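You operate a simulated robot arm through the tools that you are given. There is no shell and no other tool. Be economical: measure what you need, move in short steps, check, and stop when the job is done.

You are at the controls of a simulated two-armed robot. One attempt, no reset.

Task
Start the lamps and hand control, then hold the black controller and switch on live and lamp.
Fine: hold it still for both of its switches.

Only the result counts: the job must be done as asked and must still hold three seconds after the hand-in. Knocking over, shifting, dropping, spilling or breaking anything else fails it.

Robot
Two 6-joint arms with two-finger parallel grippers on one trunk, on a base that drives. Base frame: it is fixed to the floor where the robot stands at the start and does not move with it; the origin is under the middle of the robot, x ahead of it, y to its left, z up. Lengths are in cm, angles in degrees, forces in N, time in s.
The left shoulder is at the start at [7, 16.6, 137.1], the right one opposite. With the tool pointing down near the work surface each hand reaches from about 38 to 80 cm from the robot's upright axis, wherever it stands, measured 20 degrees to its own side. Places, roughly: black controller plug [100, -100, 75]; green lamps key [80, 0, 80]; hand control switch [100, -90, 80]; lamp switch of the black controller [80, -80, 80]; live switch of the black controller [90, -80, 80]. Payload 3.91 kg a hand.
The TCP of each hand is the grasp point between the finger pads, 3 cm short of the fingertips. In the tool frame z runs along the fingers and y along their closing line. The gripper opens to 11 cm. The fingers are 2 cm wide and 1 cm thick; the gripper's body (4.8 by 11.2 cm) begins 5.5 cm behind the TCP.
Orientation is that of the tool frame in the base frame, as a unit quaternion [x, y, z, w]. With the fingers straight down and closing along the base's y, the tool's x points along the base's -x, its y along +y and its z along -z.

Tools
- The arms move only by the tool nudge_tool. It takes "left_rows", "right_rows" or both (then of equal length, played together; a hand with none holds still); each is a list of rows, each a list of 2 entries, a list of its own where there are three numbers: the shift along the tool's x, y, z in cm, then the turn, a rotation vector about the tool's x, y, z in degrees. In form: [[[dx, dy, dz], [ax, ay, az]], ...]. A call has 1 to 20 rows; each row shifts and turns the commanded pose from where the row before left it, along the tool's axes as they then stand. "left_gripper" and "right_gripper" are, for a hand that has rows, the gripper command, from -1 (fully open) to 1 (shut), values between in proportion, set as the call begins (left out, the last holds). Each row takes 0.2 s and may step no farther than 5 cm and 8.6 degrees from the row before; otherwise, or with a gripper value out of range, the whole call is refused. A pose out of reach is approached as far as the arm can. The call stops where the force on the tool passes 90 N (or 10 N more than at its start, if that is more) or the arm is blocked; 0.2 s more then pass. Each finger travels about 10.8 cm/s and halts on what it meets, pressing with about 41 N; the grip force reading is that of the motor and also rises with nothing between the fingers. The clock runs only during rows and for 0.2 s after the last one: add rows that do not move to give the fingers time. The reply holds the time, the measured pose of the TCP, the force on the tool along the base axes, the opening and the grip force, in the units named above and with some noise, with the torque about the TCP (base axes, N m) and any sound that the robot's microphone picked up.
- Cameras (640 x 400 px; columns grow to the right, rows downward): "scene" is now at [10.54, -2.54, 155.73]; the picture's right is [-0.42, -0.91, 0.00], its down [-0.84, 0.38, -0.39] and it looks along [0.36, -0.16, -0.92] (base axes); focal length 216 px, centre (320, 200). "left" rides on the left gripper at [7.7, -0.7, -11.5] in its tool frame; the picture's right is [0.09, 1.00, 0.00], its down [-0.80, 0.07, -0.59] and it looks along [-0.59, 0.05, 0.80] (tool axes); focal length 270 px, centre (320, 200). "right" rides on the right gripper at [7.7, 0.7, -11.4] in its tool frame; the picture's right is [-0.09, 1.00, 0.00], its down [-0.80, -0.07, -0.59] and it looks along [-0.59, -0.05, 0.80] (tool axes); focal length 270 px, centre (320, 200). There is no depth. A picture from a camera that has moved, and an enlarged one, comes with that camera's place and axes in the base frame and with its lens.
- capture(camera): a new picture of that camera. No time passes.
- lift_body(by): slides the trunk up (or, below 0, down) by that many cm; the arms and the scene camera ride with it, the base frame stays. It gives what a move gives, with no picture.
- base_move(legs): drives the robot by 1 to 6 legs, each [ahead, left, turn to the left] in cm, cm and degrees, along the robot's own axes; the way and the turn of a leg run together, so that a leg with both is an arc; at most 150 cm and 180 degrees a leg. The arms and the cameras ride along, it lands a little off, and it stops where it bumps. It gives what a move gives.
- turn_head(pan, tilt): turns the head with the scene camera to pan (to the left, within 86 degrees either way) and tilt (down, from -29 to 69), counted from straight ahead of the robot. It gives what a move gives.
- zoom(camera, box): a new picture of the part [left, top, right, bottom] of that camera's present view, enlarged. No time passes.
- job_done(): hands the job in; it is judged then, once.

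Work in short steps. Places have to be worked out from the pictures, the camera data and where the tool is seen: move nearer, look again, correct. Check each grasp and each placing, and mend what went wrong. You have 120 turns and 100 pictures in all, those below and enlarged ones among them. Open the grippers and draw the arms clear of the work before you hand the job in, unless the task says otherwise; then end with one line.

The tools are called after ">>>" as name(argument=value, ...) on one line, values as JSON. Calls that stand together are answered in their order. nudge_tool: Moves the arms, as the interface text tells. Its arguments: {"type":"object","properties":{"left_rows":{"type":"array","items":{"type":"array"}},"left_gripper":{"type":"number"},"right_rows":{"type":"array","items":{"type":"array"}},"right_gripper":{"type":"number"}},"required":[]} The other tools are called the same way: lift_body (by) slides the trunk up or down; base_move (legs) drives the base; turn_head (pan, tilt) turns the head that bears the scene camera; capture (camera) takes a picture; zoom (camera, box) takes an enlarged picture of a part of a camera's view; job_done () hands the job in.

At the start:

```text
t: 0.0
left_tool_pos: [8.16, 31.14, 48.37]
left_tool_rot: [0.013, 0.998, 0.038, 0.05]
left_contact_force: [0.2, 0.2, -0.2]
left_wrist_torque: [-0.01, 0.01, 0.03]
left_width: 11.01
left_grasp_force: 0.0
right_tool_pos: [42.61, -52.78, 113.67]
right_tool_rot: [0.0, 1.0, 0.001, 0.0]
right_contact_force: [-0.2, 0.2, 0.1]
right_wrist_torque: [0.02, 0.0, 0.0]
right_width: 10.98
right_grasp_force: 0.0
trunk travel left (down, up): [-86.7, 7.3]
robot x, y, heading: [0.52, -0.31, -0.0]
head pan, tilt: [-24.5, 66.9]
```

scene: 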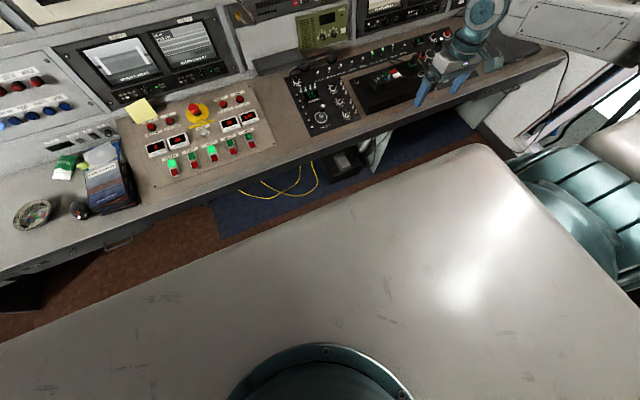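
right: 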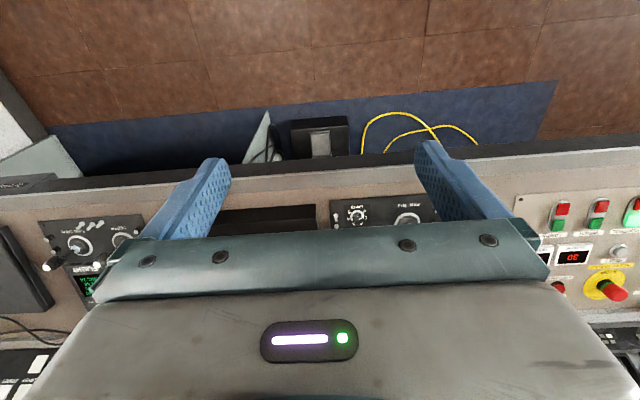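
left: 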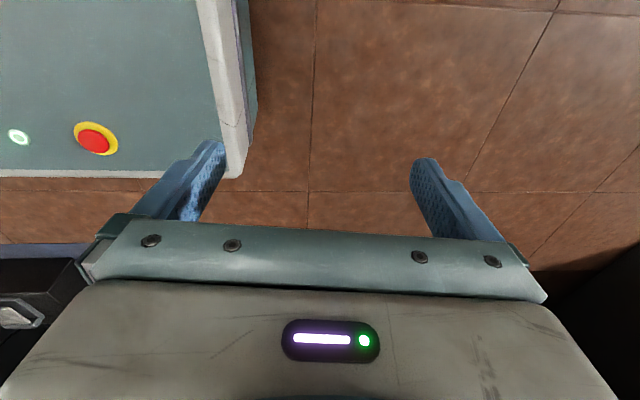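

The scene shows a console with keys; I enlarge the panel and turn to look at the controller area.

>>> zoom(camera="scene", box=[120, 80, 290, 190])

>>> zoom(camera="scene", box=[280, 20, 560, 190])

>>> turn_head(pan=-45, tilt=40)

>>> capture(camera="scene")

```text
3.64 times, centred on (205, 135) of scene
camera zoom: at [10.54, -2.54, 155.73], right [-0.42, -0.91, 0.0], down [-0.84, 0.38, -0.39], along [0.36, -0.16, -0.92], focal length 785 px, centre (738, 436)
```

zoom: 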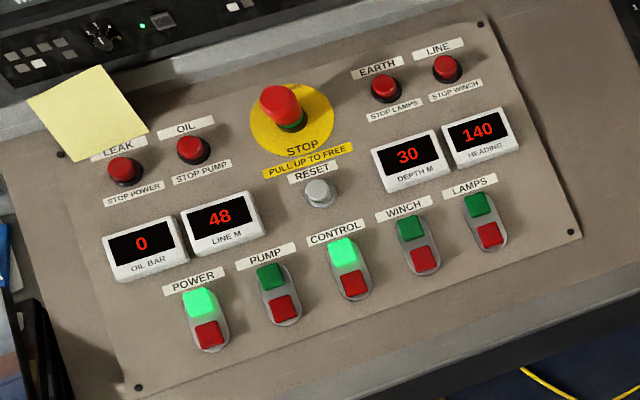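

```text
2.29 times, centred on (420, 105) of scene
camera zoom: at [10.54, -2.54, 155.73], right [-0.42, -0.91, 0.0], down [-0.84, 0.38, -0.39], along [0.36, -0.16, -0.92], focal length 494 px, centre (91, 417)
```

zoom: 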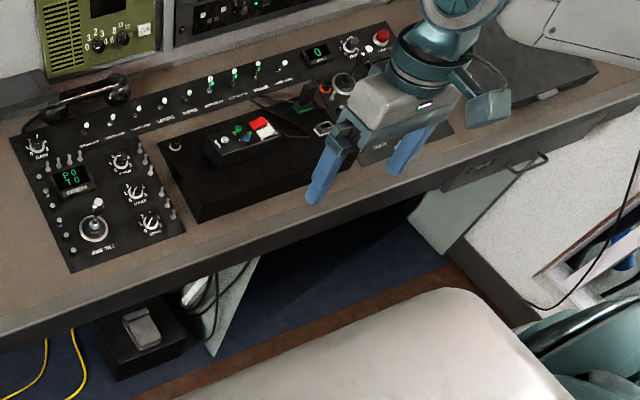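

```text
t: 0.9
left_tool_pos: [8.3, 31.05, 48.36]
left_tool_rot: [0.014, 0.998, 0.038, 0.05]
left_contact_force: [-0.1, -0.4, -0.3]
left_wrist_torque: [0.01, 0.03, -0.02]
left_width: 10.98
left_grasp_force: 0.0
right_tool_pos: [42.64, -52.71, 113.73]
right_tool_rot: [0.0, 1.0, 0.0, 0.0]
right_contact_force: [0.8, 0.3, 0.9]
right_wrist_torque: [-0.01, 0.01, -0.04]
right_width: 11.0
right_grasp_force: 0.0
trunk travel left (down, up): [-86.7, 7.3]
robot x, y, heading: [-0.26, 0.28, -0.1]
head pan, tilt: [-45.0, 40.0]
```

```text
94 pictures are left
camera scene: at [11.25, -6.14, 159.15], right [-0.71, -0.71, 0.0], down [-0.46, 0.45, -0.77], along [0.54, -0.54, -0.64], focal length 216 px, centre (320, 200)
```

scene: 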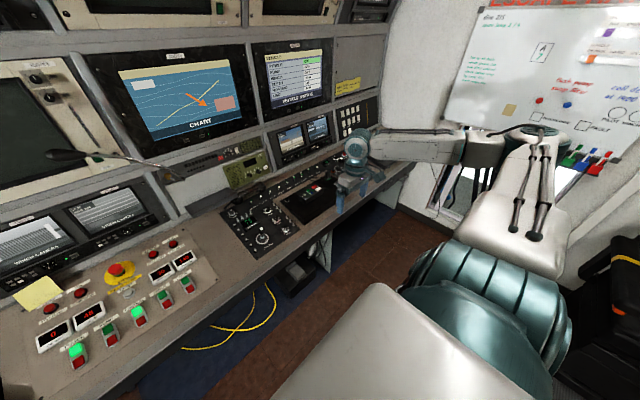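

I look at the strip with toggles and the black controller in detail.

>>> zoom(camera="scene", box=[215, 140, 375, 240])

>>> zoom(camera="scene", box=[430, 0, 640, 180])

```text
4.00 times, centred on (295, 190) of scene
camera zoom: at [11.25, -6.14, 159.15], right [-0.71, -0.71, 0.0], down [-0.46, 0.45, -0.77], along [0.54, -0.54, -0.64], focal length 864 px, centre (420, 240)
```

zoom: 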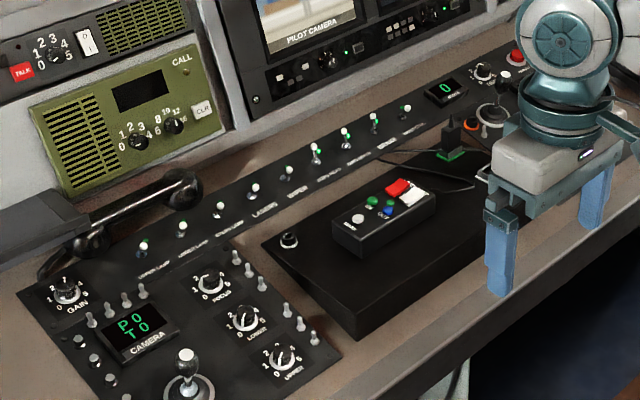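

```text
2.22 times, centred on (535, 90) of scene
camera zoom: at [11.25, -6.14, 159.15], right [-0.71, -0.71, 0.0], down [-0.46, 0.45, -0.77], along [0.54, -0.54, -0.64], focal length 480 px, centre (-158, 444)
```

zoom: 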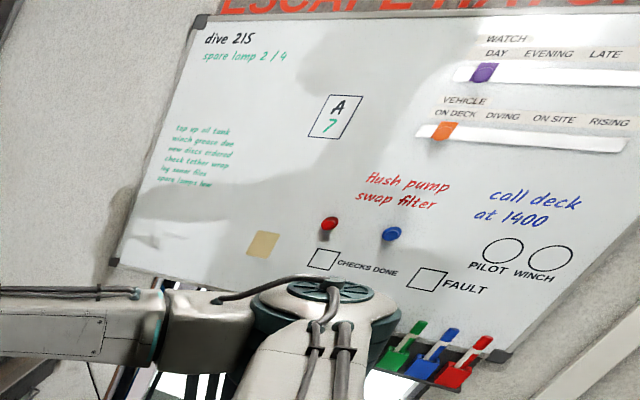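

I look around for obstacles before driving sideways.

>>> turn_head(pan=-85, tilt=40)

>>> capture(camera="scene")

>>> capture(camera="right")

>>> turn_head(pan=0, tilt=60)

>>> capture(camera="scene")

```text
t: 2.0
left_tool_pos: [8.1, 31.09, 48.28]
left_tool_rot: [0.013, 0.998, 0.037, 0.05]
left_contact_force: [0.2, -0.7, -0.1]
left_wrist_torque: [0.0, 0.02, 0.0]
left_width: 11.0
left_grasp_force: 0.0
right_tool_pos: [42.64, -52.71, 113.73]
right_tool_rot: [0.0, 1.0, 0.0, 0.0]
right_contact_force: [-0.4, 0.4, -0.7]
right_wrist_torque: [-0.03, 0.01, 0.03]
right_width: 11.02
right_grasp_force: 0.0
trunk travel left (down, up): [-86.7, 7.3]
robot x, y, heading: [-0.08, -0.07, -0.0]
head pan, tilt: [-85.0, 40.0]
```

```text
91 pictures are left
camera scene: at [5.99, -8.6, 159.16], right [-1.0, -0.09, 0.0], down [-0.06, 0.64, -0.77], along [0.07, -0.76, -0.64], focal length 216 px, centre (320, 200)
```

scene: 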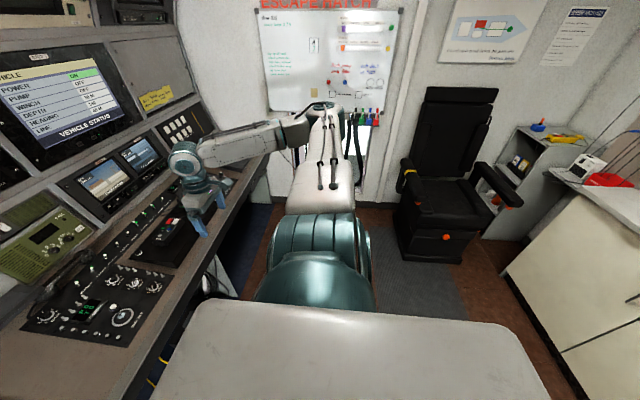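

```text
90 pictures are left
camera right: at [34.92, -51.99, 125.23], right [0.09, 1.0, 0.0], down [0.8, -0.07, 0.59], along [0.59, -0.05, -0.8], focal length 270 px, centre (320, 200)
```

right: 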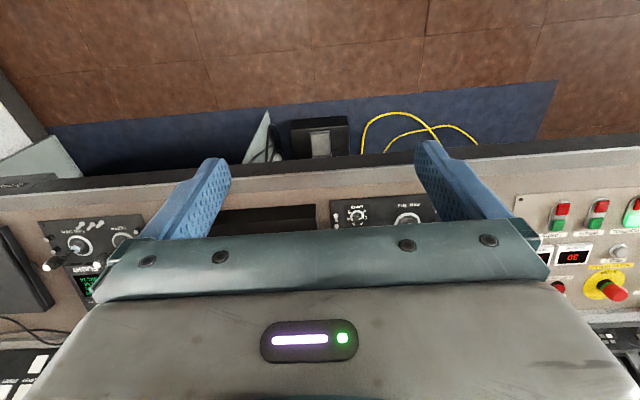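

```text
t: 3.6
left_tool_pos: [8.14, 31.07, 48.29]
left_tool_rot: [0.014, 0.998, 0.037, 0.051]
left_contact_force: [0.4, -0.4, -0.6]
left_wrist_torque: [0.02, 0.02, 0.02]
left_width: 10.97
left_grasp_force: 0.1
right_tool_pos: [42.61, -52.69, 113.82]
right_tool_rot: [0.0, 1.0, 0.0, 0.0]
right_contact_force: [0.7, -0.2, 0.8]
right_wrist_torque: [0.01, -0.04, -0.01]
right_width: 10.99
right_grasp_force: 0.1
trunk travel left (down, up): [-86.7, 7.3]
robot x, y, heading: [0.21, -0.17, -0.1]
head pan, tilt: [0.0, 60.0]
```

```text
89 pictures are left
camera scene: at [11.9, -0.14, 156.49], right [0.0, -1.0, 0.0], down [-0.87, 0.0, -0.5], along [0.5, 0.0, -0.87], focal length 216 px, centre (320, 200)
```

scene: 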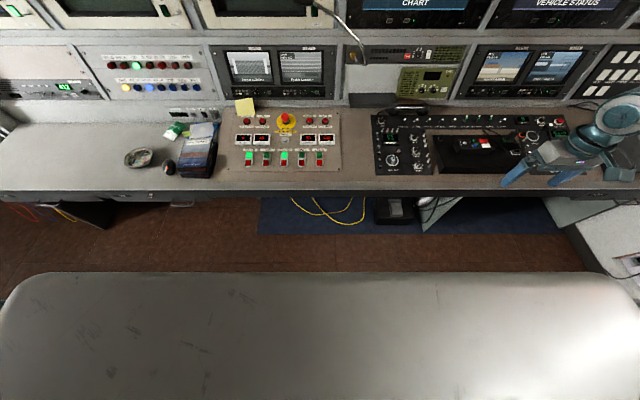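

Controls appear clear around the base. I drive 20 cm ahead and 20 right so the left hand can reach the lamps key and the right hand camera sits over the controller.

>>> base_move(legs=[[18, -20, 0]])

>>> capture(camera="right")

>>> capture(camera="scene")

```text
t: 5.5
left_tool_pos: [26.02, 11.3, 48.26]
left_tool_rot: [0.015, 0.998, 0.037, 0.051]
left_contact_force: [0.2, -0.3, -0.1]
left_wrist_torque: [-0.03, 0.0, 0.03]
left_width: 11.0
left_grasp_force: 0.1
right_tool_pos: [60.54, -72.6, 113.91]
right_tool_rot: [0.001, 1.0, -0.001, 0.0]
right_contact_force: [0.3, 0.2, 0.8]
right_wrist_torque: [-0.02, -0.06, 0.01]
right_width: 10.98
right_grasp_force: 0.1
trunk travel left (down, up): [-86.7, 7.3]
robot x, y, heading: [18.24, -20.18, 0.0]
head pan, tilt: [0.0, 60.0]
```

```text
88 pictures are left
camera right: at [52.69, -71.79, 125.33], right [0.09, 1.0, 0.0], down [0.8, -0.07, 0.59], along [0.59, -0.05, -0.8], focal length 270 px, centre (320, 200)
```

right: 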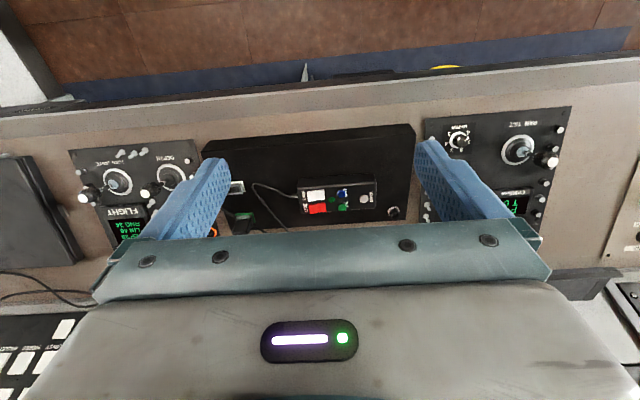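

```text
87 pictures are left
camera scene: at [29.71, -19.87, 156.5], right [0.0, -1.0, 0.0], down [-0.87, 0.0, -0.5], along [0.5, 0.0, -0.87], focal length 216 px, centre (320, 200)
```

scene: 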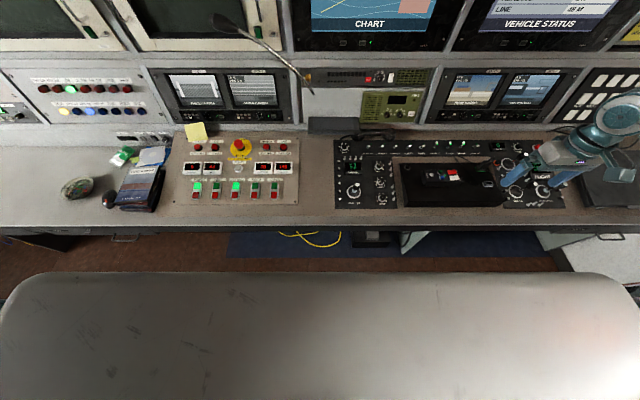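

I zoom on the controller and the switch row.

>>> zoom(camera="right", box=[220, 150, 420, 250])

>>> zoom(camera="scene", box=[330, 130, 490, 215])

>>> zoom(camera="scene", box=[430, 130, 590, 215])

```text
3.20 times, centred on (320, 200) of right
camera zoom: at [52.69, -71.79, 125.33], right [0.09, 1.0, 0.0], down [0.8, -0.07, 0.59], along [0.59, -0.05, -0.8], focal length 865 px, centre (320, 200)
```

zoom: 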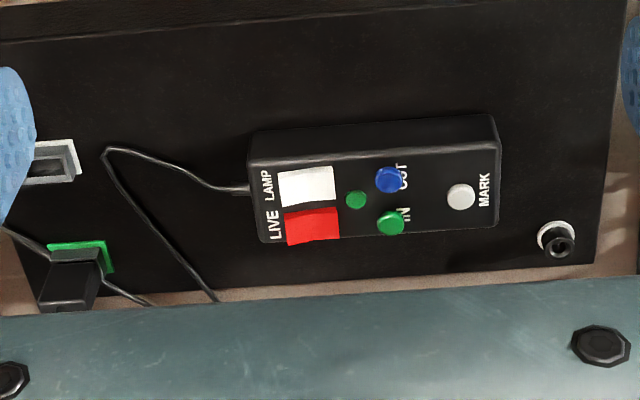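

```text
4.00 times, centred on (410, 172) of scene
camera zoom: at [29.71, -19.87, 156.5], right [0.0, -1.0, 0.0], down [-0.87, 0.0, -0.5], along [0.5, 0.0, -0.87], focal length 864 px, centre (-40, 310)
```

zoom: 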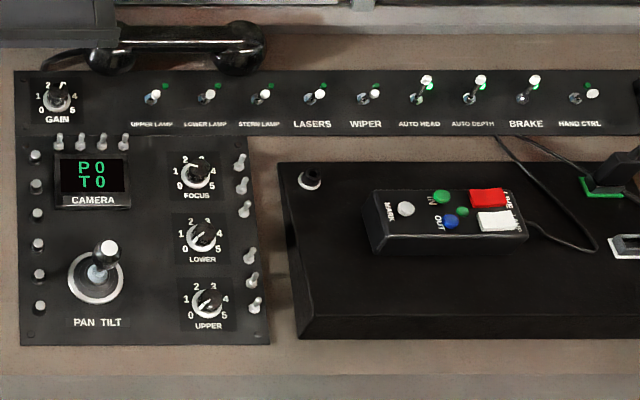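

```text
4.00 times, centred on (510, 172) of scene
camera zoom: at [29.71, -19.87, 156.5], right [0.0, -1.0, 0.0], down [-0.87, 0.0, -0.5], along [0.5, 0.0, -0.87], focal length 864 px, centre (-440, 310)
```

zoom: 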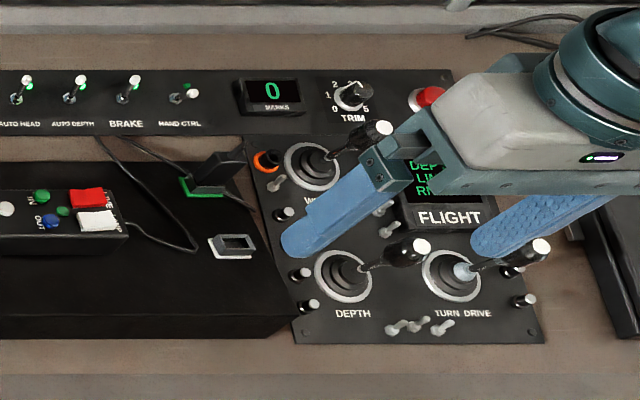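

LIVE is the red rocker, LAMP the white one, and HAND CTRL the last toggle of the row (tilted toward the operator = off). I raise the left hand from its low pose, going up and slightly ahead.

>>> nudge_tool(left_rows=[[[-1, 0, -4.5], [0, 0, 0]], [[-1, 0, -4.5], [0, 0, 0]], [[-1, 0, -4.5], [0, 0, 0]], [[-1, 0, -4.5], [0, 0, 0]], [[-1, 0, -4.5], [0, 0, 0]], [[-1, 0, -4.5], [0, 0, 0]], [[-1, 0, -4.5], [0, 0, 0]], [[-1, 0, -4.5], [0, 0, 0]], [[-1, 0, -4.5], [0, 0, 0]], [[-1, 0, -4.5], [0, 0, 0]], [[-1, 0, -4.5], [0, 0, 0]], [[-1, 0, -4.5], [0, 0, 0]], [[0, 0, 0], [0, 0, 0]]], left_gripper=1)

>>> capture(camera="left")

```text
t: 8.3
left_tool_pos: [35.29, 7.77, 91.59]
left_tool_rot: [0.014, 0.998, 0.038, 0.05]
left_contact_force: [0.5, -0.3, -0.4]
left_wrist_torque: [0.01, -0.02, -0.01]
left_width: 0.0
left_grasp_force: 37.8
left hand out of reach, approached as far as the arm can: row 10, 11, 12
right_tool_pos: [60.49, -72.76, 113.75]
right_tool_rot: [0.001, 1.0, 0.0, -0.001]
right_contact_force: [0.6, 0.1, -1.4]
right_wrist_torque: [0.01, -0.03, 0.03]
right_width: 11.03
right_grasp_force: 0.0
trunk travel left (down, up): [-86.7, 7.3]
robot x, y, heading: [17.86, -19.69, -0.2]
head pan, tilt: [0.0, 60.0]
```

```text
83 pictures are left
camera left: at [26.36, 6.46, 102.2], right [-0.06, 1.0, 0.07], down [0.74, 0.0, 0.67], along [0.67, 0.09, -0.74], focal length 270 px, centre (320, 200)
```

left: 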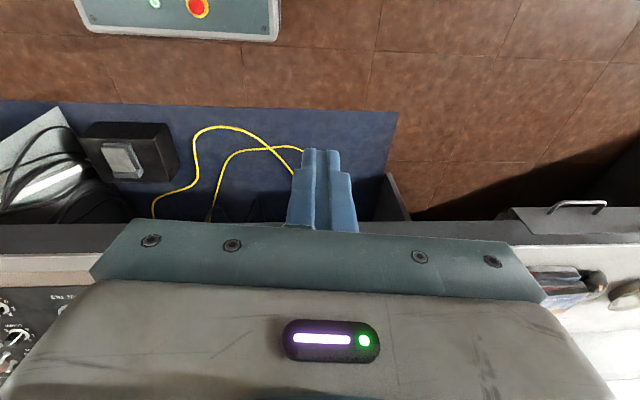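

Left hand is up; I straighten it and move it ahead over the console toward the lamps key, staying above 90 cm.

>>> nudge_tool(left_rows=[[[-2, 0, -1], [4.4, 5.7, -1.6]], [[-4, 0, -1], [0, 0, 0]], [[-4, -0.5, -1], [0, 0, 0]], [[-4, -0.5, -1], [0, 0, 0]], [[-4, -0.5, 0], [0, 0, 0]], [[0, 0, 0], [0, 0, 0]], [[0, 0, 0], [0, 0, 0]]])

>>> capture(camera="left")

>>> capture(camera="scene")

```text
t: 9.9
left_tool_pos: [51.93, 8.01, 92.07]
left_tool_rot: [0.0, 1.0, -0.002, 0.002]
left_contact_force: [0.5, -0.1, -0.3]
left_wrist_torque: [-0.01, -0.01, 0.02]
left_width: 0.0
left_grasp_force: 37.6
left hand out of reach, approached as far as the arm can: row 3, 4, 5
right_tool_pos: [60.52, -72.62, 113.84]
right_tool_rot: [0.001, 1.0, 0.0, -0.001]
right_contact_force: [0.8, 0.3, 0.8]
right_wrist_torque: [0.0, -0.02, 0.0]
right_width: 11.03
right_grasp_force: 0.1
trunk travel left (down, up): [-86.7, 7.3]
robot x, y, heading: [17.81, -19.94, -0.1]
head pan, tilt: [0.0, 60.0]
```

```text
82 pictures are left
camera left: at [44.08, 7.43, 103.51], right [-0.09, 1.0, 0.0], down [0.8, 0.07, 0.6], along [0.6, 0.05, -0.8], focal length 270 px, centre (320, 200)
```

left: 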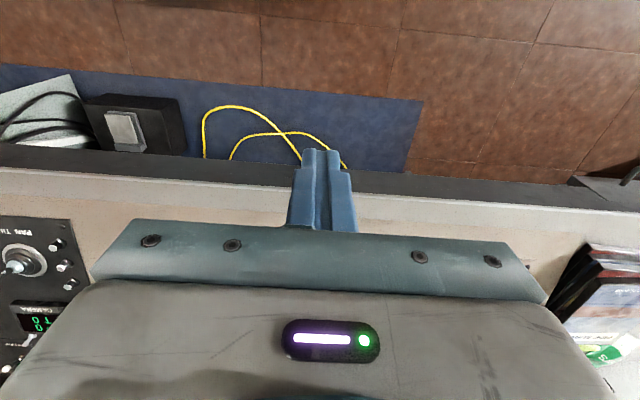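

```text
81 pictures are left
camera scene: at [29.79, -19.96, 156.49], right [0.0, -1.0, 0.0], down [-0.87, 0.0, -0.5], along [0.5, 0.0, -0.87], focal length 216 px, centre (320, 200)
```

scene: 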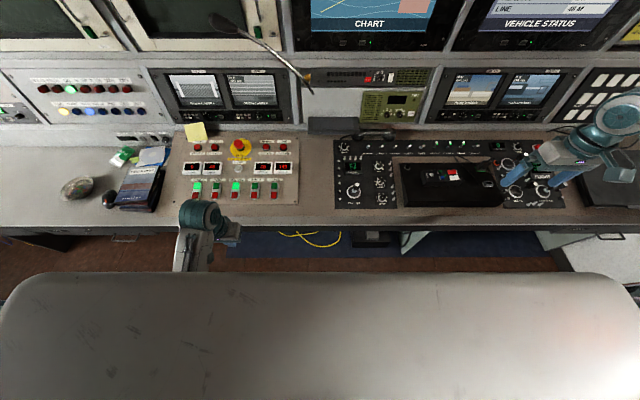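

The hand was near its inner limit; it keeps moving ahead over the console to see the panel.

>>> nudge_tool(left_rows=[[[-4, -1, 0], [0, 0, 0]], [[-4, -1, 0], [0, 0, 0]], [[-4, -2, 0], [0, 0, 0]], [[0, 0, 0], [0, 0, 0]], [[0, 0, 0], [0, 0, 0]]])

>>> capture(camera="left")

>>> zoom(camera="scene", box=[160, 130, 320, 230])

```text
t: 11.1
left_tool_pos: [64.06, 4.34, 91.01]
left_tool_rot: [0.001, 1.0, -0.001, 0.002]
left_contact_force: [1.0, -0.1, -1.1]
left_wrist_torque: [0.01, 0.02, 0.03]
left_width: 0.01
left_grasp_force: 38.3
left hand out of reach, approached as far as the arm can: row 1
right_tool_pos: [60.66, -72.73, 113.74]
right_tool_rot: [0.001, 1.0, 0.0, 0.0]
right_contact_force: [-0.4, 0.3, -0.3]
right_wrist_torque: [0.0, -0.04, -0.03]
right_width: 10.98
right_grasp_force: 0.0
trunk travel left (down, up): [-86.7, 7.3]
robot x, y, heading: [17.92, -19.98, 0.1]
head pan, tilt: [0.0, 60.0]
```

```text
80 pictures are left
camera left: at [56.11, 3.65, 102.54], right [-0.09, 1.0, 0.0], down [0.8, 0.07, 0.6], along [0.59, 0.05, -0.8], focal length 270 px, centre (320, 200)
```

left: 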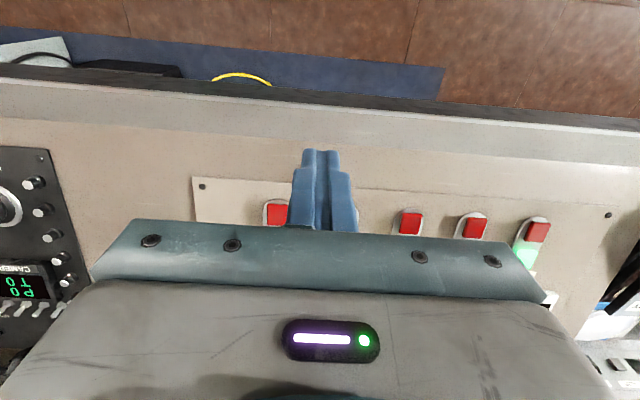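

```text
4.00 times, centred on (240, 180) of scene
camera zoom: at [29.83, -19.99, 156.49], right [0.0, -1.0, 0.0], down [-0.87, 0.0, -0.5], along [0.5, 0.0, -0.87], focal length 864 px, centre (640, 280)
```

zoom: 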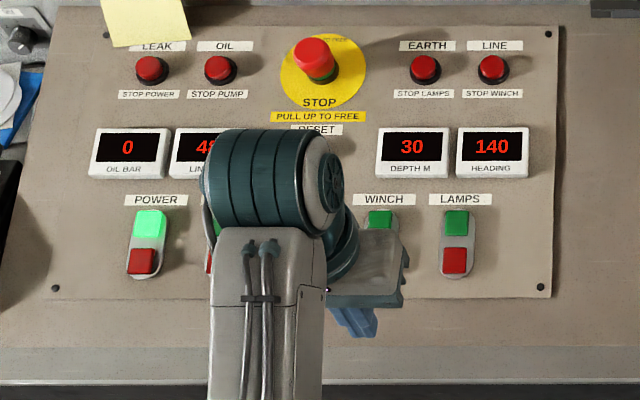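

Triangulation puts the lamps keys' red at about (79, 0, 75), and green at about (83.5, 0.4, 75.5). I move the left hand above the green key and stop with the tip ~5 cm over it.

>>> nudge_tool(left_rows=[[[-4, -1, 0], [0, 0, 0]], [[-4, -1, 0], [0, 0, 0]], [[-4, -1, 1], [0, 0, 0]], [[-4, -1, 2], [0, 0, 0]], [[-3.4, 0, 2], [0, 0, 0]], [[0, 0, 2.5], [0, 0, 0]], [[0, 0, 0], [0, 0, 0]], [[0, 0, 0], [0, 0, 0]]])

>>> zoom(camera="scene", box=[200, 130, 320, 205])

>>> capture(camera="left")

```text
t: 12.9
left_tool_pos: [83.55, 0.2, 83.81]
left_tool_rot: [0.001, 1.0, -0.001, 0.0]
left_contact_force: [-0.7, -0.2, 0.4]
left_wrist_torque: [-0.01, -0.02, 0.0]
left_width: 0.04
left_grasp_force: 37.8
right_tool_pos: [60.53, -72.77, 113.68]
right_tool_rot: [0.001, 1.0, 0.001, -0.001]
right_contact_force: [0.6, -0.3, -0.4]
right_wrist_torque: [0.01, 0.01, 0.0]
right_width: 10.99
right_grasp_force: 0.0
trunk travel left (down, up): [-86.7, 7.3]
robot x, y, heading: [17.78, -20.54, 0.0]
head pan, tilt: [0.0, 60.0]
```

```text
5.33 times, centred on (260, 168) of scene
camera zoom: at [29.94, -20.06, 156.48], right [0.0, -1.0, 0.0], down [-0.87, 0.0, -0.5], along [0.5, 0.0, -0.87], focal length 1151 px, centre (640, 373)
```

zoom: 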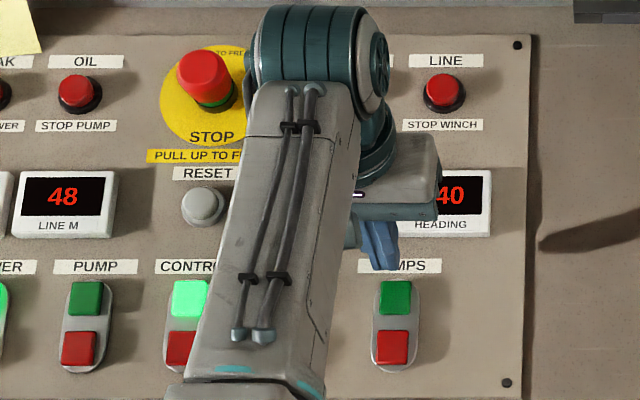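

```text
77 pictures are left
camera left: at [75.72, -0.36, 95.29], right [-0.09, 1.0, 0.0], down [0.8, 0.07, 0.59], along [0.59, 0.05, -0.8], focal length 270 px, centre (320, 200)
```

left: 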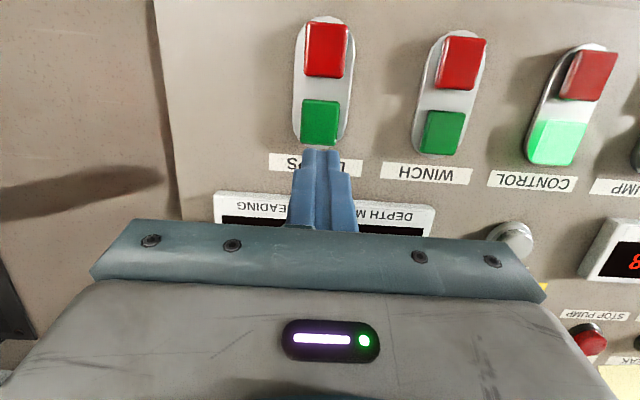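

The green key is at about (82.8, 0.3, 77). I shift 0.7 cm back and descend in fine steps.

>>> nudge_tool(left_rows=[[[0.7, 0.1, 0], [0, 0, 0]], [[0, 0, 1], [0, 0, 0]], [[0, 0, 1], [0, 0, 0]], [[0, 0, 0.7], [0, 0, 0]], [[0, 0, 0.5], [0, 0, 0]], [[0, 0, 0], [0, 0, 0]]])

>>> capture(camera="left")

```text
t: 14.3
left_tool_pos: [82.68, 0.43, 80.7]
left_tool_rot: [0.0, 1.0, 0.0, 0.001]
left_contact_force: [0.2, 0.3, 2.1]
left_wrist_torque: [0.04, -0.01, -0.03]
left_width: 0.0
left_grasp_force: 37.8
right_tool_pos: [60.49, -72.61, 113.7]
right_tool_rot: [0.001, 1.0, 0.0, 0.0]
right_contact_force: [-0.4, 0.2, 0.4]
right_wrist_torque: [-0.01, -0.01, -0.01]
right_width: 11.02
right_grasp_force: 0.1
trunk travel left (down, up): [-86.7, 7.3]
robot x, y, heading: [18.17, -19.86, -0.1]
head pan, tilt: [0.0, 60.0]
heard: click
```

```text
76 pictures are left
camera left: at [74.84, -0.29, 92.16], right [-0.09, 1.0, 0.0], down [0.8, 0.07, 0.6], along [0.59, 0.05, -0.8], focal length 270 px, centre (320, 200)
```

left: 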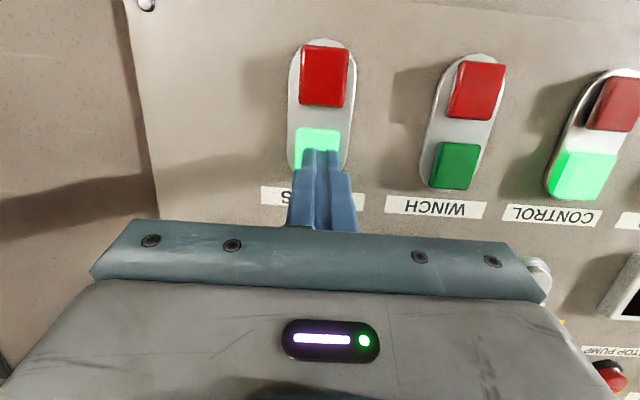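

Click, and LAMPS is lit. I raise the left hand off and retract it a bit, to about z 90.

>>> nudge_tool(left_rows=[[[0, 0, -2], [0, 0, 0]], [[0, 0, -3], [0, 0, 0]], [[0, 0, -4], [0, 0, 0]], [[3, 0, 0], [0, 0, 0]], [[4, 0, 0], [0, 0, 0]], [[4, 0, 0], [0, 0, 0]], [[0, 0, 0], [0, 0, 0]]])

>>> zoom(camera="scene", box=[160, 130, 320, 230])

```text
t: 15.9
left_tool_pos: [71.51, 0.3, 89.75]
left_tool_rot: [0.001, 1.0, -0.001, -0.001]
left_contact_force: [0.4, 0.5, -0.9]
left_wrist_torque: [-0.03, 0.0, 0.02]
left_width: 0.0
left_grasp_force: 37.7
right_tool_pos: [60.59, -72.75, 113.69]
right_tool_rot: [0.001, 1.0, -0.001, -0.001]
right_contact_force: [0.2, 0.0, -0.3]
right_wrist_torque: [-0.01, 0.0, -0.01]
right_width: 11.02
right_grasp_force: 0.1
trunk travel left (down, up): [-86.7, 7.3]
robot x, y, heading: [18.01, -20.11, -0.3]
head pan, tilt: [0.0, 60.0]
```

```text
4.00 times, centred on (240, 180) of scene
camera zoom: at [29.98, -20.05, 156.47], right [0.0, -1.0, 0.0], down [-0.87, 0.0, -0.5], along [0.5, 0.0, -0.87], focal length 864 px, centre (640, 280)
```

zoom: 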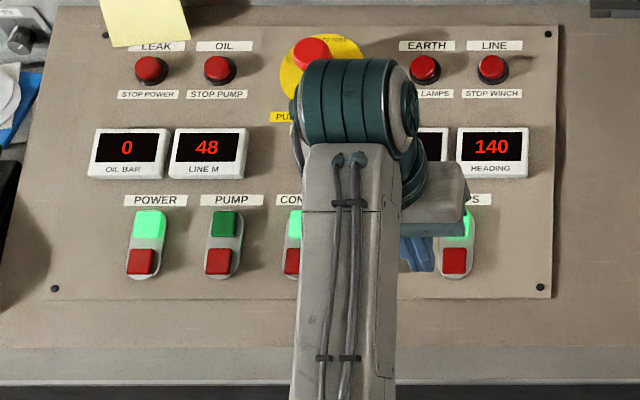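

LAMPS stays lit. I lift the left hand clear and drive so that the robot faces the controller (about 10 cm ahead and 50 to the right).

>>> nudge_tool(left_rows=[[[-2, 0, -3], [0, 0, 0]], [[-2, 0, -3], [0, 0, 0]], [[0, 0, 0], [0, 0, 0]]])

>>> base_move(legs=[[0, -50, 0], [9, 0, 0]])

>>> capture(camera="scene")

>>> capture(camera="left")

```text
t: 16.7
left_tool_pos: [75.86, 0.23, 94.89]
left_tool_rot: [0.001, 1.0, -0.001, 0.002]
left_contact_force: [-0.1, 0.7, 0.3]
left_wrist_torque: [-0.01, 0.02, -0.01]
left_width: 0.0
left_grasp_force: 37.7
left hand out of reach, approached as far as the arm can: row 2
right_tool_pos: [60.58, -72.74, 113.75]
right_tool_rot: [0.001, 1.0, -0.001, 0.0]
right_contact_force: [0.2, 0.1, -0.7]
right_wrist_torque: [-0.02, -0.01, -0.02]
right_width: 11.01
right_grasp_force: 0.2
trunk travel left (down, up): [-86.7, 7.3]
robot x, y, heading: [18.28, -19.91, -0.1]
head pan, tilt: [0.0, 60.0]
```

```text
t: 20.4
left_tool_pos: [84.62, -50.66, 95.07]
left_tool_rot: [0.001, 1.0, -0.001, 0.004]
left_contact_force: [-0.7, -0.1, 0.0]
left_wrist_torque: [0.0, -0.01, 0.0]
left_width: 0.0
left_grasp_force: 38.1
right_tool_pos: [68.77, -123.51, 113.99]
right_tool_rot: [0.001, 1.0, -0.001, 0.002]
right_contact_force: [-0.7, 0.7, 0.9]
right_wrist_torque: [0.02, -0.01, -0.01]
right_width: 11.0
right_grasp_force: 0.1
trunk travel left (down, up): [-86.7, 7.3]
robot x, y, heading: [26.95, -70.47, -0.3]
head pan, tilt: [0.0, 60.0]
```

```text
74 pictures are left
camera scene: at [38.23, -70.76, 156.53], right [0.0, -1.0, 0.0], down [-0.86, 0.0, -0.5], along [0.5, 0.0, -0.86], focal length 216 px, centre (320, 200)
```

scene: 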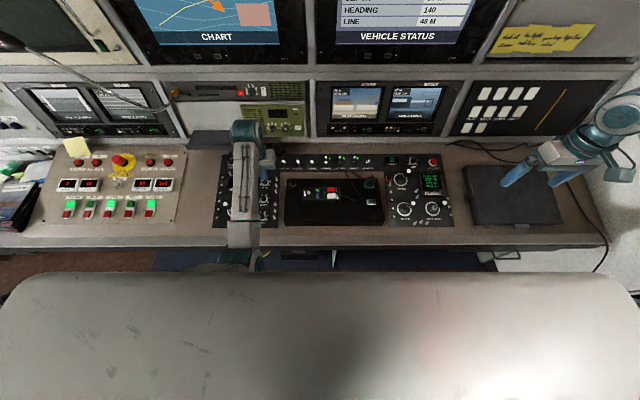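

```text
73 pictures are left
camera left: at [76.64, -51.29, 106.5], right [-0.08, 1.0, 0.0], down [0.8, 0.07, 0.6], along [0.6, 0.05, -0.8], focal length 270 px, centre (320, 200)
```

left: 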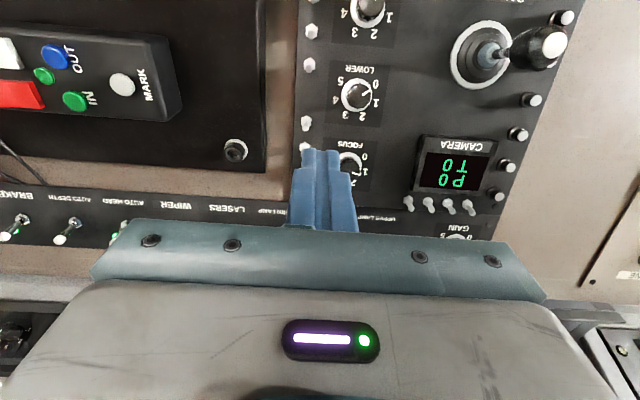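

The lamps still glow green. Zoom on the toggle row and bring the right hand, closed, near the hand control switch at a safe height.

>>> zoom(camera="scene", box=[270, 140, 450, 235])

>>> nudge_tool(right_rows=[[[-1, 4, 1], [0, 0, 0]], [[-1, 4, 2], [0, 0, 0]], [[-2, 4, 2], [0, 0, 0]], [[-3, 4, 2], [0, 0, 0]], [[-3, 4, 3], [0, 0, 0]], [[-4, 4, 3], [0, 0, 0]], [[-3, 3, 3], [0, 0, 0]], [[0, 0, 0], [0, 0, 0]], [[0, 0, 0], [0, 0, 0]]], right_gripper=1)

>>> capture(camera="right")

>>> capture(camera="scene")

```text
3.56 times, centred on (360, 188) of scene
camera zoom: at [38.23, -70.76, 156.53], right [0.0, -1.0, 0.0], down [-0.86, 0.0, -0.5], along [0.5, 0.0, -0.86], focal length 768 px, centre (178, 244)
```

zoom: 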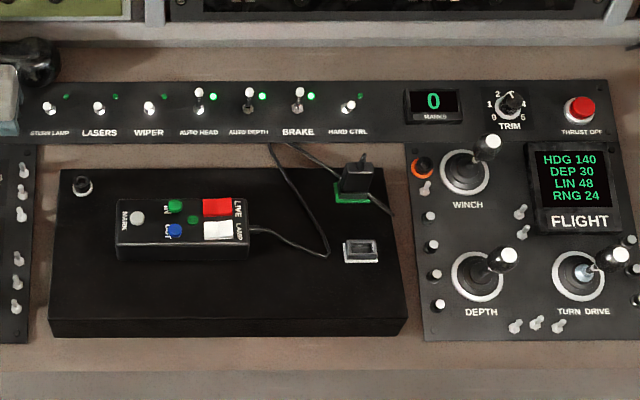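

```text
refused: row 4 steps farther than a row can; nothing moved
```

```text
71 pictures are left
camera right: at [61.14, -122.71, 125.37], right [0.09, 1.0, 0.0], down [0.8, -0.07, 0.6], along [0.59, -0.05, -0.8], focal length 270 px, centre (320, 200)
```

right: 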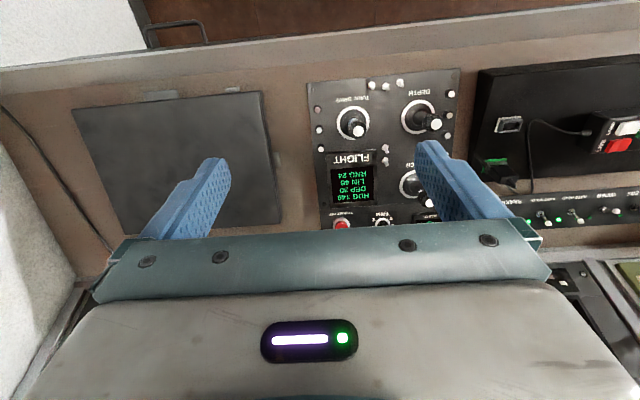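

```text
70 pictures are left
camera scene: at [38.23, -70.76, 156.53], right [0.0, -1.0, 0.0], down [-0.86, 0.0, -0.5], along [0.5, 0.0, -0.86], focal length 216 px, centre (320, 200)
```

scene: 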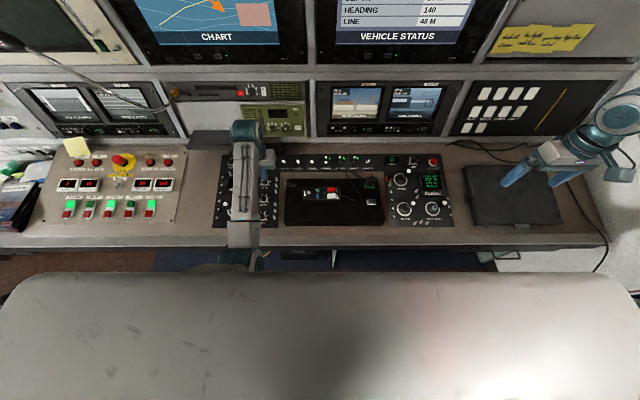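

HAND CTRL is at about (104, -93) and leans to the operator. I redo the right-hand approach with smaller rows.

>>> nudge_tool(right_rows=[[[-1, 4, 1], [0, 0, 0]], [[-1, 4, 1], [0, 0, 0]], [[-2, 4, 1], [0, 0, 0]], [[-2.5, 4, 1], [0, 0, 0]], [[-2.5, 4, 1], [0, 0, 0]], [[-2.5, 4, 1], [0, 0, 0]], [[-2.5, 3, 2], [0, 0, 0]], [[-2.5, 2, 3], [0, 0, 0]], [[-2.5, 1.5, 3], [0, 0, 0]], [[0, 0, 0], [0, 0, 0]], [[0, 0, 0], [0, 0, 0]]], right_gripper=1)

>>> base_move(legs=[[4, 0, 0]])

>>> capture(camera="right")

>>> capture(camera="scene")

```text
t: 22.8
left_tool_pos: [84.82, -50.69, 94.72]
left_tool_rot: [0.002, 1.0, -0.001, 0.002]
left_contact_force: [0.7, -0.8, -0.3]
left_wrist_torque: [0.04, 0.01, 0.02]
left_width: 0.0
left_grasp_force: 37.7
right_tool_pos: [75.77, -111.5, 103.81]
right_tool_rot: [0.001, 1.0, 0.0, 0.0]
right_contact_force: [-0.1, -0.5, -0.2]
right_wrist_torque: [-0.01, 0.0, -0.01]
right_width: 0.02
right_grasp_force: 37.3
right hand out of reach, approached as far as the arm can: row 4, 5, 6, 7, 8, 9
trunk travel left (down, up): [-86.7, 7.3]
robot x, y, heading: [27.0, -70.28, 0.0]
head pan, tilt: [0.0, 60.0]
```

```text
t: 23.6
left_tool_pos: [88.22, -50.68, 95.33]
left_tool_rot: [0.002, 1.0, -0.001, 0.006]
left_contact_force: [-0.6, -0.5, 1.8]
left_wrist_torque: [-0.01, -0.05, -0.01]
left_width: 0.0
left_grasp_force: 37.1
right_tool_pos: [79.01, -111.65, 104.2]
right_tool_rot: [0.002, 1.0, 0.0, 0.004]
right_contact_force: [0.5, -0.8, 0.4]
right_wrist_torque: [0.02, -0.06, 0.01]
right_width: 0.0
right_grasp_force: 37.9
trunk travel left (down, up): [-86.7, 7.3]
robot x, y, heading: [30.7, -70.61, 0.2]
head pan, tilt: [0.0, 60.0]
```

```text
69 pictures are left
camera right: at [71.25, -110.84, 115.58], right [0.09, 1.0, 0.0], down [0.8, -0.07, 0.6], along [0.6, -0.05, -0.8], focal length 270 px, centre (320, 200)
```

right: 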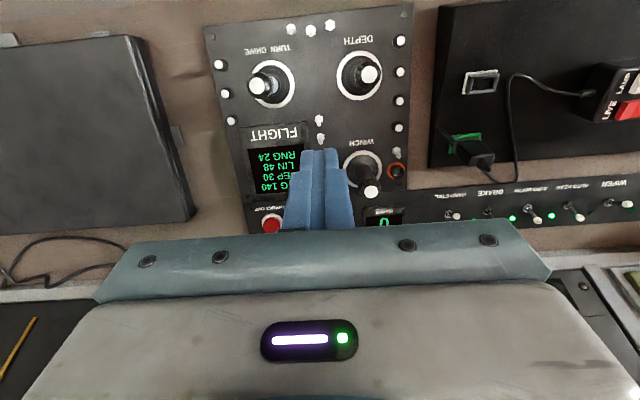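

```text
68 pictures are left
camera scene: at [41.57, -70.79, 156.58], right [0.0, -1.0, 0.0], down [-0.86, 0.0, -0.51], along [0.51, 0.0, -0.86], focal length 216 px, centre (320, 200)
```

scene: 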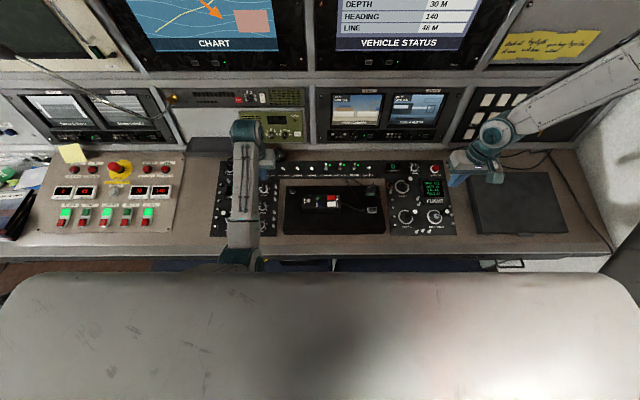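

The picture upside-down needs a closer look; I move the right hand toward (88, -93, 93) for a near view of the toggle.

>>> nudge_tool(right_rows=[[[-2, 3, 2.5], [0, 0, 0]], [[-2, 3, 2.5], [0, 0, 0]], [[-2, 3, 2.5], [0, 0, 0]], [[-2, 3, 2], [0, 0, 0]], [[-1, 3, 1], [0, 0, 0]], [[0, 3, 0], [0, 0, 0]], [[0, 0, 0], [0, 0, 0]], [[0, 0, 0], [0, 0, 0]]])

>>> capture(camera="right")

>>> zoom(camera="scene", box=[270, 140, 450, 235])

```text
t: 25.4
left_tool_pos: [88.77, -50.78, 94.85]
left_tool_rot: [0.003, 1.0, 0.0, 0.002]
left_contact_force: [-0.4, -0.5, 0.4]
left_wrist_torque: [0.0, -0.01, 0.02]
left_width: 0.0
left_grasp_force: 37.9
right_tool_pos: [76.94, -110.76, 100.11]
right_tool_rot: [0.003, 1.0, 0.002, 0.001]
right_contact_force: [0.9, -0.4, 0.0]
right_wrist_torque: [0.0, -0.01, -0.04]
right_width: 0.0
right_grasp_force: 37.5
right hand out of reach, approached as far as the arm can: row 1, 2, 3, 4, 5, 6
trunk travel left (down, up): [-86.7, 7.3]
robot x, y, heading: [31.05, -70.76, -0.2]
head pan, tilt: [0.0, 60.0]
```

```text
67 pictures are left
camera right: at [69.21, -109.94, 111.42], right [0.09, 1.0, 0.0], down [0.8, -0.08, 0.6], along [0.59, -0.05, -0.8], focal length 270 px, centre (320, 200)
```

right: 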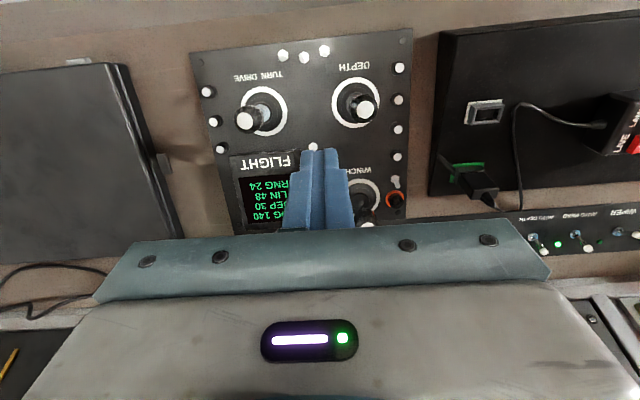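

```text
3.56 times, centred on (360, 188) of scene
camera zoom: at [42.66, -70.84, 156.48], right [0.0, -1.0, 0.0], down [-0.87, 0.0, -0.5], along [0.5, 0.0, -0.87], focal length 768 px, centre (178, 244)
```

zoom: 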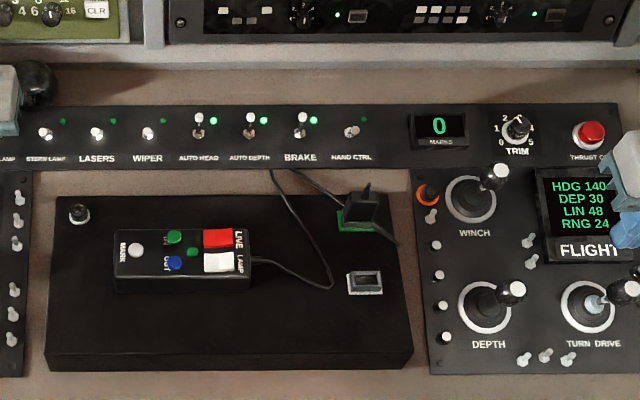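

The right arm hits a limit moving inward at this height. I test a small move ahead and down to see how the command behaves.

>>> nudge_tool(right_rows=[[[-1, 0, 2], [0, 0, 0]], [[0, 0, 0], [0, 0, 0]]])

```text
t: 26.0
left_tool_pos: [88.8, -50.82, 94.87]
left_tool_rot: [0.003, 1.0, 0.001, 0.002]
left_contact_force: [-0.3, 0.4, 0.3]
left_wrist_torque: [0.01, 0.0, -0.02]
left_width: 0.0
left_grasp_force: 37.8
right_tool_pos: [77.5, -111.71, 98.14]
right_tool_rot: [0.003, 1.0, 0.001, 0.0]
right_contact_force: [-0.3, -0.4, 0.3]
right_wrist_torque: [0.01, 0.01, -0.02]
right_width: 0.0
right_grasp_force: 37.7
right hand out of reach, approached as far as the arm can: row 1
trunk travel left (down, up): [-86.7, 7.3]
robot x, y, heading: [31.04, -70.3, -0.3]
head pan, tilt: [0.0, 60.0]
```

I probe moving ahead only.

>>> nudge_tool(right_rows=[[[-3, 0, 0], [0, 0, 0]], [[-3, 0, 0], [0, 0, 0]], [[-3, 0, 0], [0, 0, 0]], [[0, 0, 0], [0, 0, 0]]])

>>> turn_head(pan=-40, tilt=35)

>>> capture(camera="scene")

```text
t: 27.0
left_tool_pos: [88.75, -50.75, 94.87]
left_tool_rot: [0.003, 1.0, 0.0, 0.002]
left_contact_force: [-0.1, -0.2, -0.8]
left_wrist_torque: [0.0, 0.05, 0.01]
left_width: 0.0
left_grasp_force: 37.1
right_tool_pos: [83.08, -115.5, 99.43]
right_tool_rot: [0.002, 1.0, 0.002, 0.0]
right_contact_force: [-0.5, 0.3, 0.2]
right_wrist_torque: [-0.02, -0.02, -0.02]
right_width: 0.0
right_grasp_force: 38.2
right hand out of reach, approached as far as the arm can: row 1, 2, 3
trunk travel left (down, up): [-86.7, 7.3]
robot x, y, heading: [30.59, -70.57, -0.4]
head pan, tilt: [0.0, 60.0]
```

```text
t: 28.1
left_tool_pos: [88.77, -50.76, 94.85]
left_tool_rot: [0.002, 1.0, -0.001, 0.002]
left_contact_force: [-0.4, -0.3, 0.1]
left_wrist_torque: [0.0, 0.03, -0.02]
left_width: 0.03
left_grasp_force: 38.3
right_tool_pos: [83.13, -115.57, 99.57]
right_tool_rot: [0.002, 1.0, 0.001, 0.0]
right_contact_force: [0.8, 0.1, 0.2]
right_wrist_torque: [0.02, 0.0, 0.0]
right_width: 0.04
right_grasp_force: 37.7
trunk travel left (down, up): [-86.7, 7.3]
robot x, y, heading: [30.65, -70.7, -0.1]
head pan, tilt: [-40.0, 35.0]
```

```text
65 pictures are left
camera scene: at [42.74, -76.45, 159.91], right [-0.65, -0.76, 0.0], down [-0.44, 0.37, -0.82], along [0.63, -0.53, -0.57], focal length 216 px, centre (320, 200)
```

scene: 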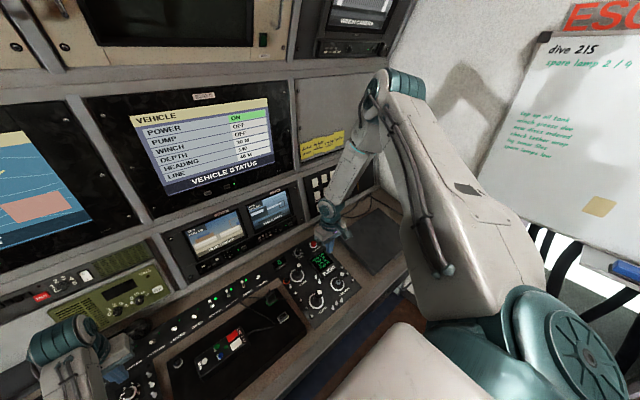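

The hand stalls at a constant shoulder bearing (~31°), so a wrist-roll limit is likely. I turn the right tool 90° (camera toward -y), which is also the attitude I want for the controller.

>>> nudge_tool(right_rows=[[[0, 0, 0], [0, 0, -8.2]], [[0, 0, 0], [0, 0, -8.2]], [[0, 0, 0], [0, 0, -8.2]], [[0, 0, 0], [0, 0, -8.2]], [[0, 0, 0], [0, 0, -8.2]], [[0, 0, 0], [0, 0, -8.2]], [[0, 0, 0], [0, 0, -8.2]], [[0, 0, 0], [0, 0, -8.2]], [[0, 0, 0], [0, 0, -8.2]], [[0, 0, 0], [0, 0, -8.2]], [[0, 0, 0], [0, 0, -8]], [[0, 0, 0], [0, 0, 0]]])

```text
t: 30.7
left_tool_pos: [88.72, -50.65, 94.85]
left_tool_rot: [0.003, 1.0, 0.0, 0.001]
left_contact_force: [-0.2, -0.3, -0.4]
left_wrist_torque: [0.03, 0.04, 0.02]
left_width: 0.01
left_grasp_force: 37.4
right_tool_pos: [83.18, -115.61, 99.59]
right_tool_rot: [-0.706, 0.708, 0.0, 0.001]
right_contact_force: [0.3, 0.0, -0.4]
right_wrist_torque: [-0.01, -0.05, 0.03]
right_width: 0.02
right_grasp_force: 37.7
trunk travel left (down, up): [-86.7, 7.3]
robot x, y, heading: [30.4, -70.83, -0.1]
head pan, tilt: [-40.0, 35.0]
```

Rotated. Now I move inward to about (94, -95, 95).

>>> nudge_tool(right_rows=[[[-3, -2, 0.5], [0, 0, 0]], [[-3, -2, 0.5], [0, 0, 0]], [[-3, -2, 0.5], [0, 0, 0]], [[-3, -2, 0.5], [0, 0, 0]], [[-3, -2, 0.5], [0, 0, 0]], [[-3, -1, 0.5], [0, 0, 0]], [[-2.6, 0, 0.5], [0, 0, 0]], [[0, 0, 0], [0, 0, 0]]])

>>> capture(camera="right")

>>> capture(camera="scene")

```text
t: 32.5
left_tool_pos: [88.85, -50.71, 94.78]
left_tool_rot: [0.003, 1.0, 0.001, 0.001]
left_contact_force: [0.5, 0.0, 0.1]
left_wrist_torque: [0.03, -0.01, 0.0]
left_width: 0.01
left_grasp_force: 37.4
right_tool_pos: [80.22, -112.55, 101.3]
right_tool_rot: [-0.706, 0.708, 0.001, 0.002]
right_contact_force: [-0.1, 0.5, -0.3]
right_wrist_torque: [0.01, 0.01, 0.0]
right_width: 0.01
right_grasp_force: 37.6
right hand out of reach, approached as far as the arm can: row 1, 2, 3, 4, 5, 6, 7
trunk travel left (down, up): [-86.7, 7.3]
robot x, y, heading: [30.93, -70.77, -0.2]
head pan, tilt: [-40.0, 35.0]
```

```text
64 pictures are left
camera right: at [79.47, -120.22, 112.73], right [-1.0, 0.09, 0.0], down [0.07, 0.8, 0.6], along [0.06, 0.59, -0.8], focal length 270 px, centre (320, 200)
```

right: 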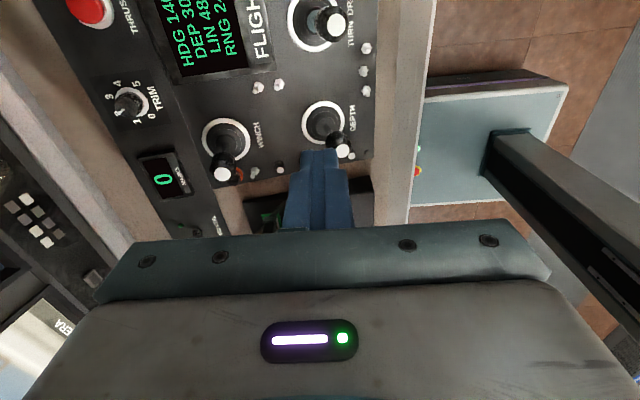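

```text
63 pictures are left
camera scene: at [42.77, -76.49, 159.91], right [-0.65, -0.76, 0.0], down [-0.44, 0.37, -0.82], along [0.62, -0.53, -0.57], focal length 216 px, centre (320, 200)
```

scene: 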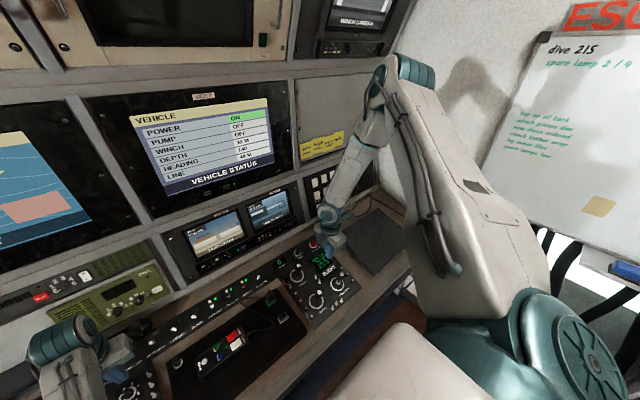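

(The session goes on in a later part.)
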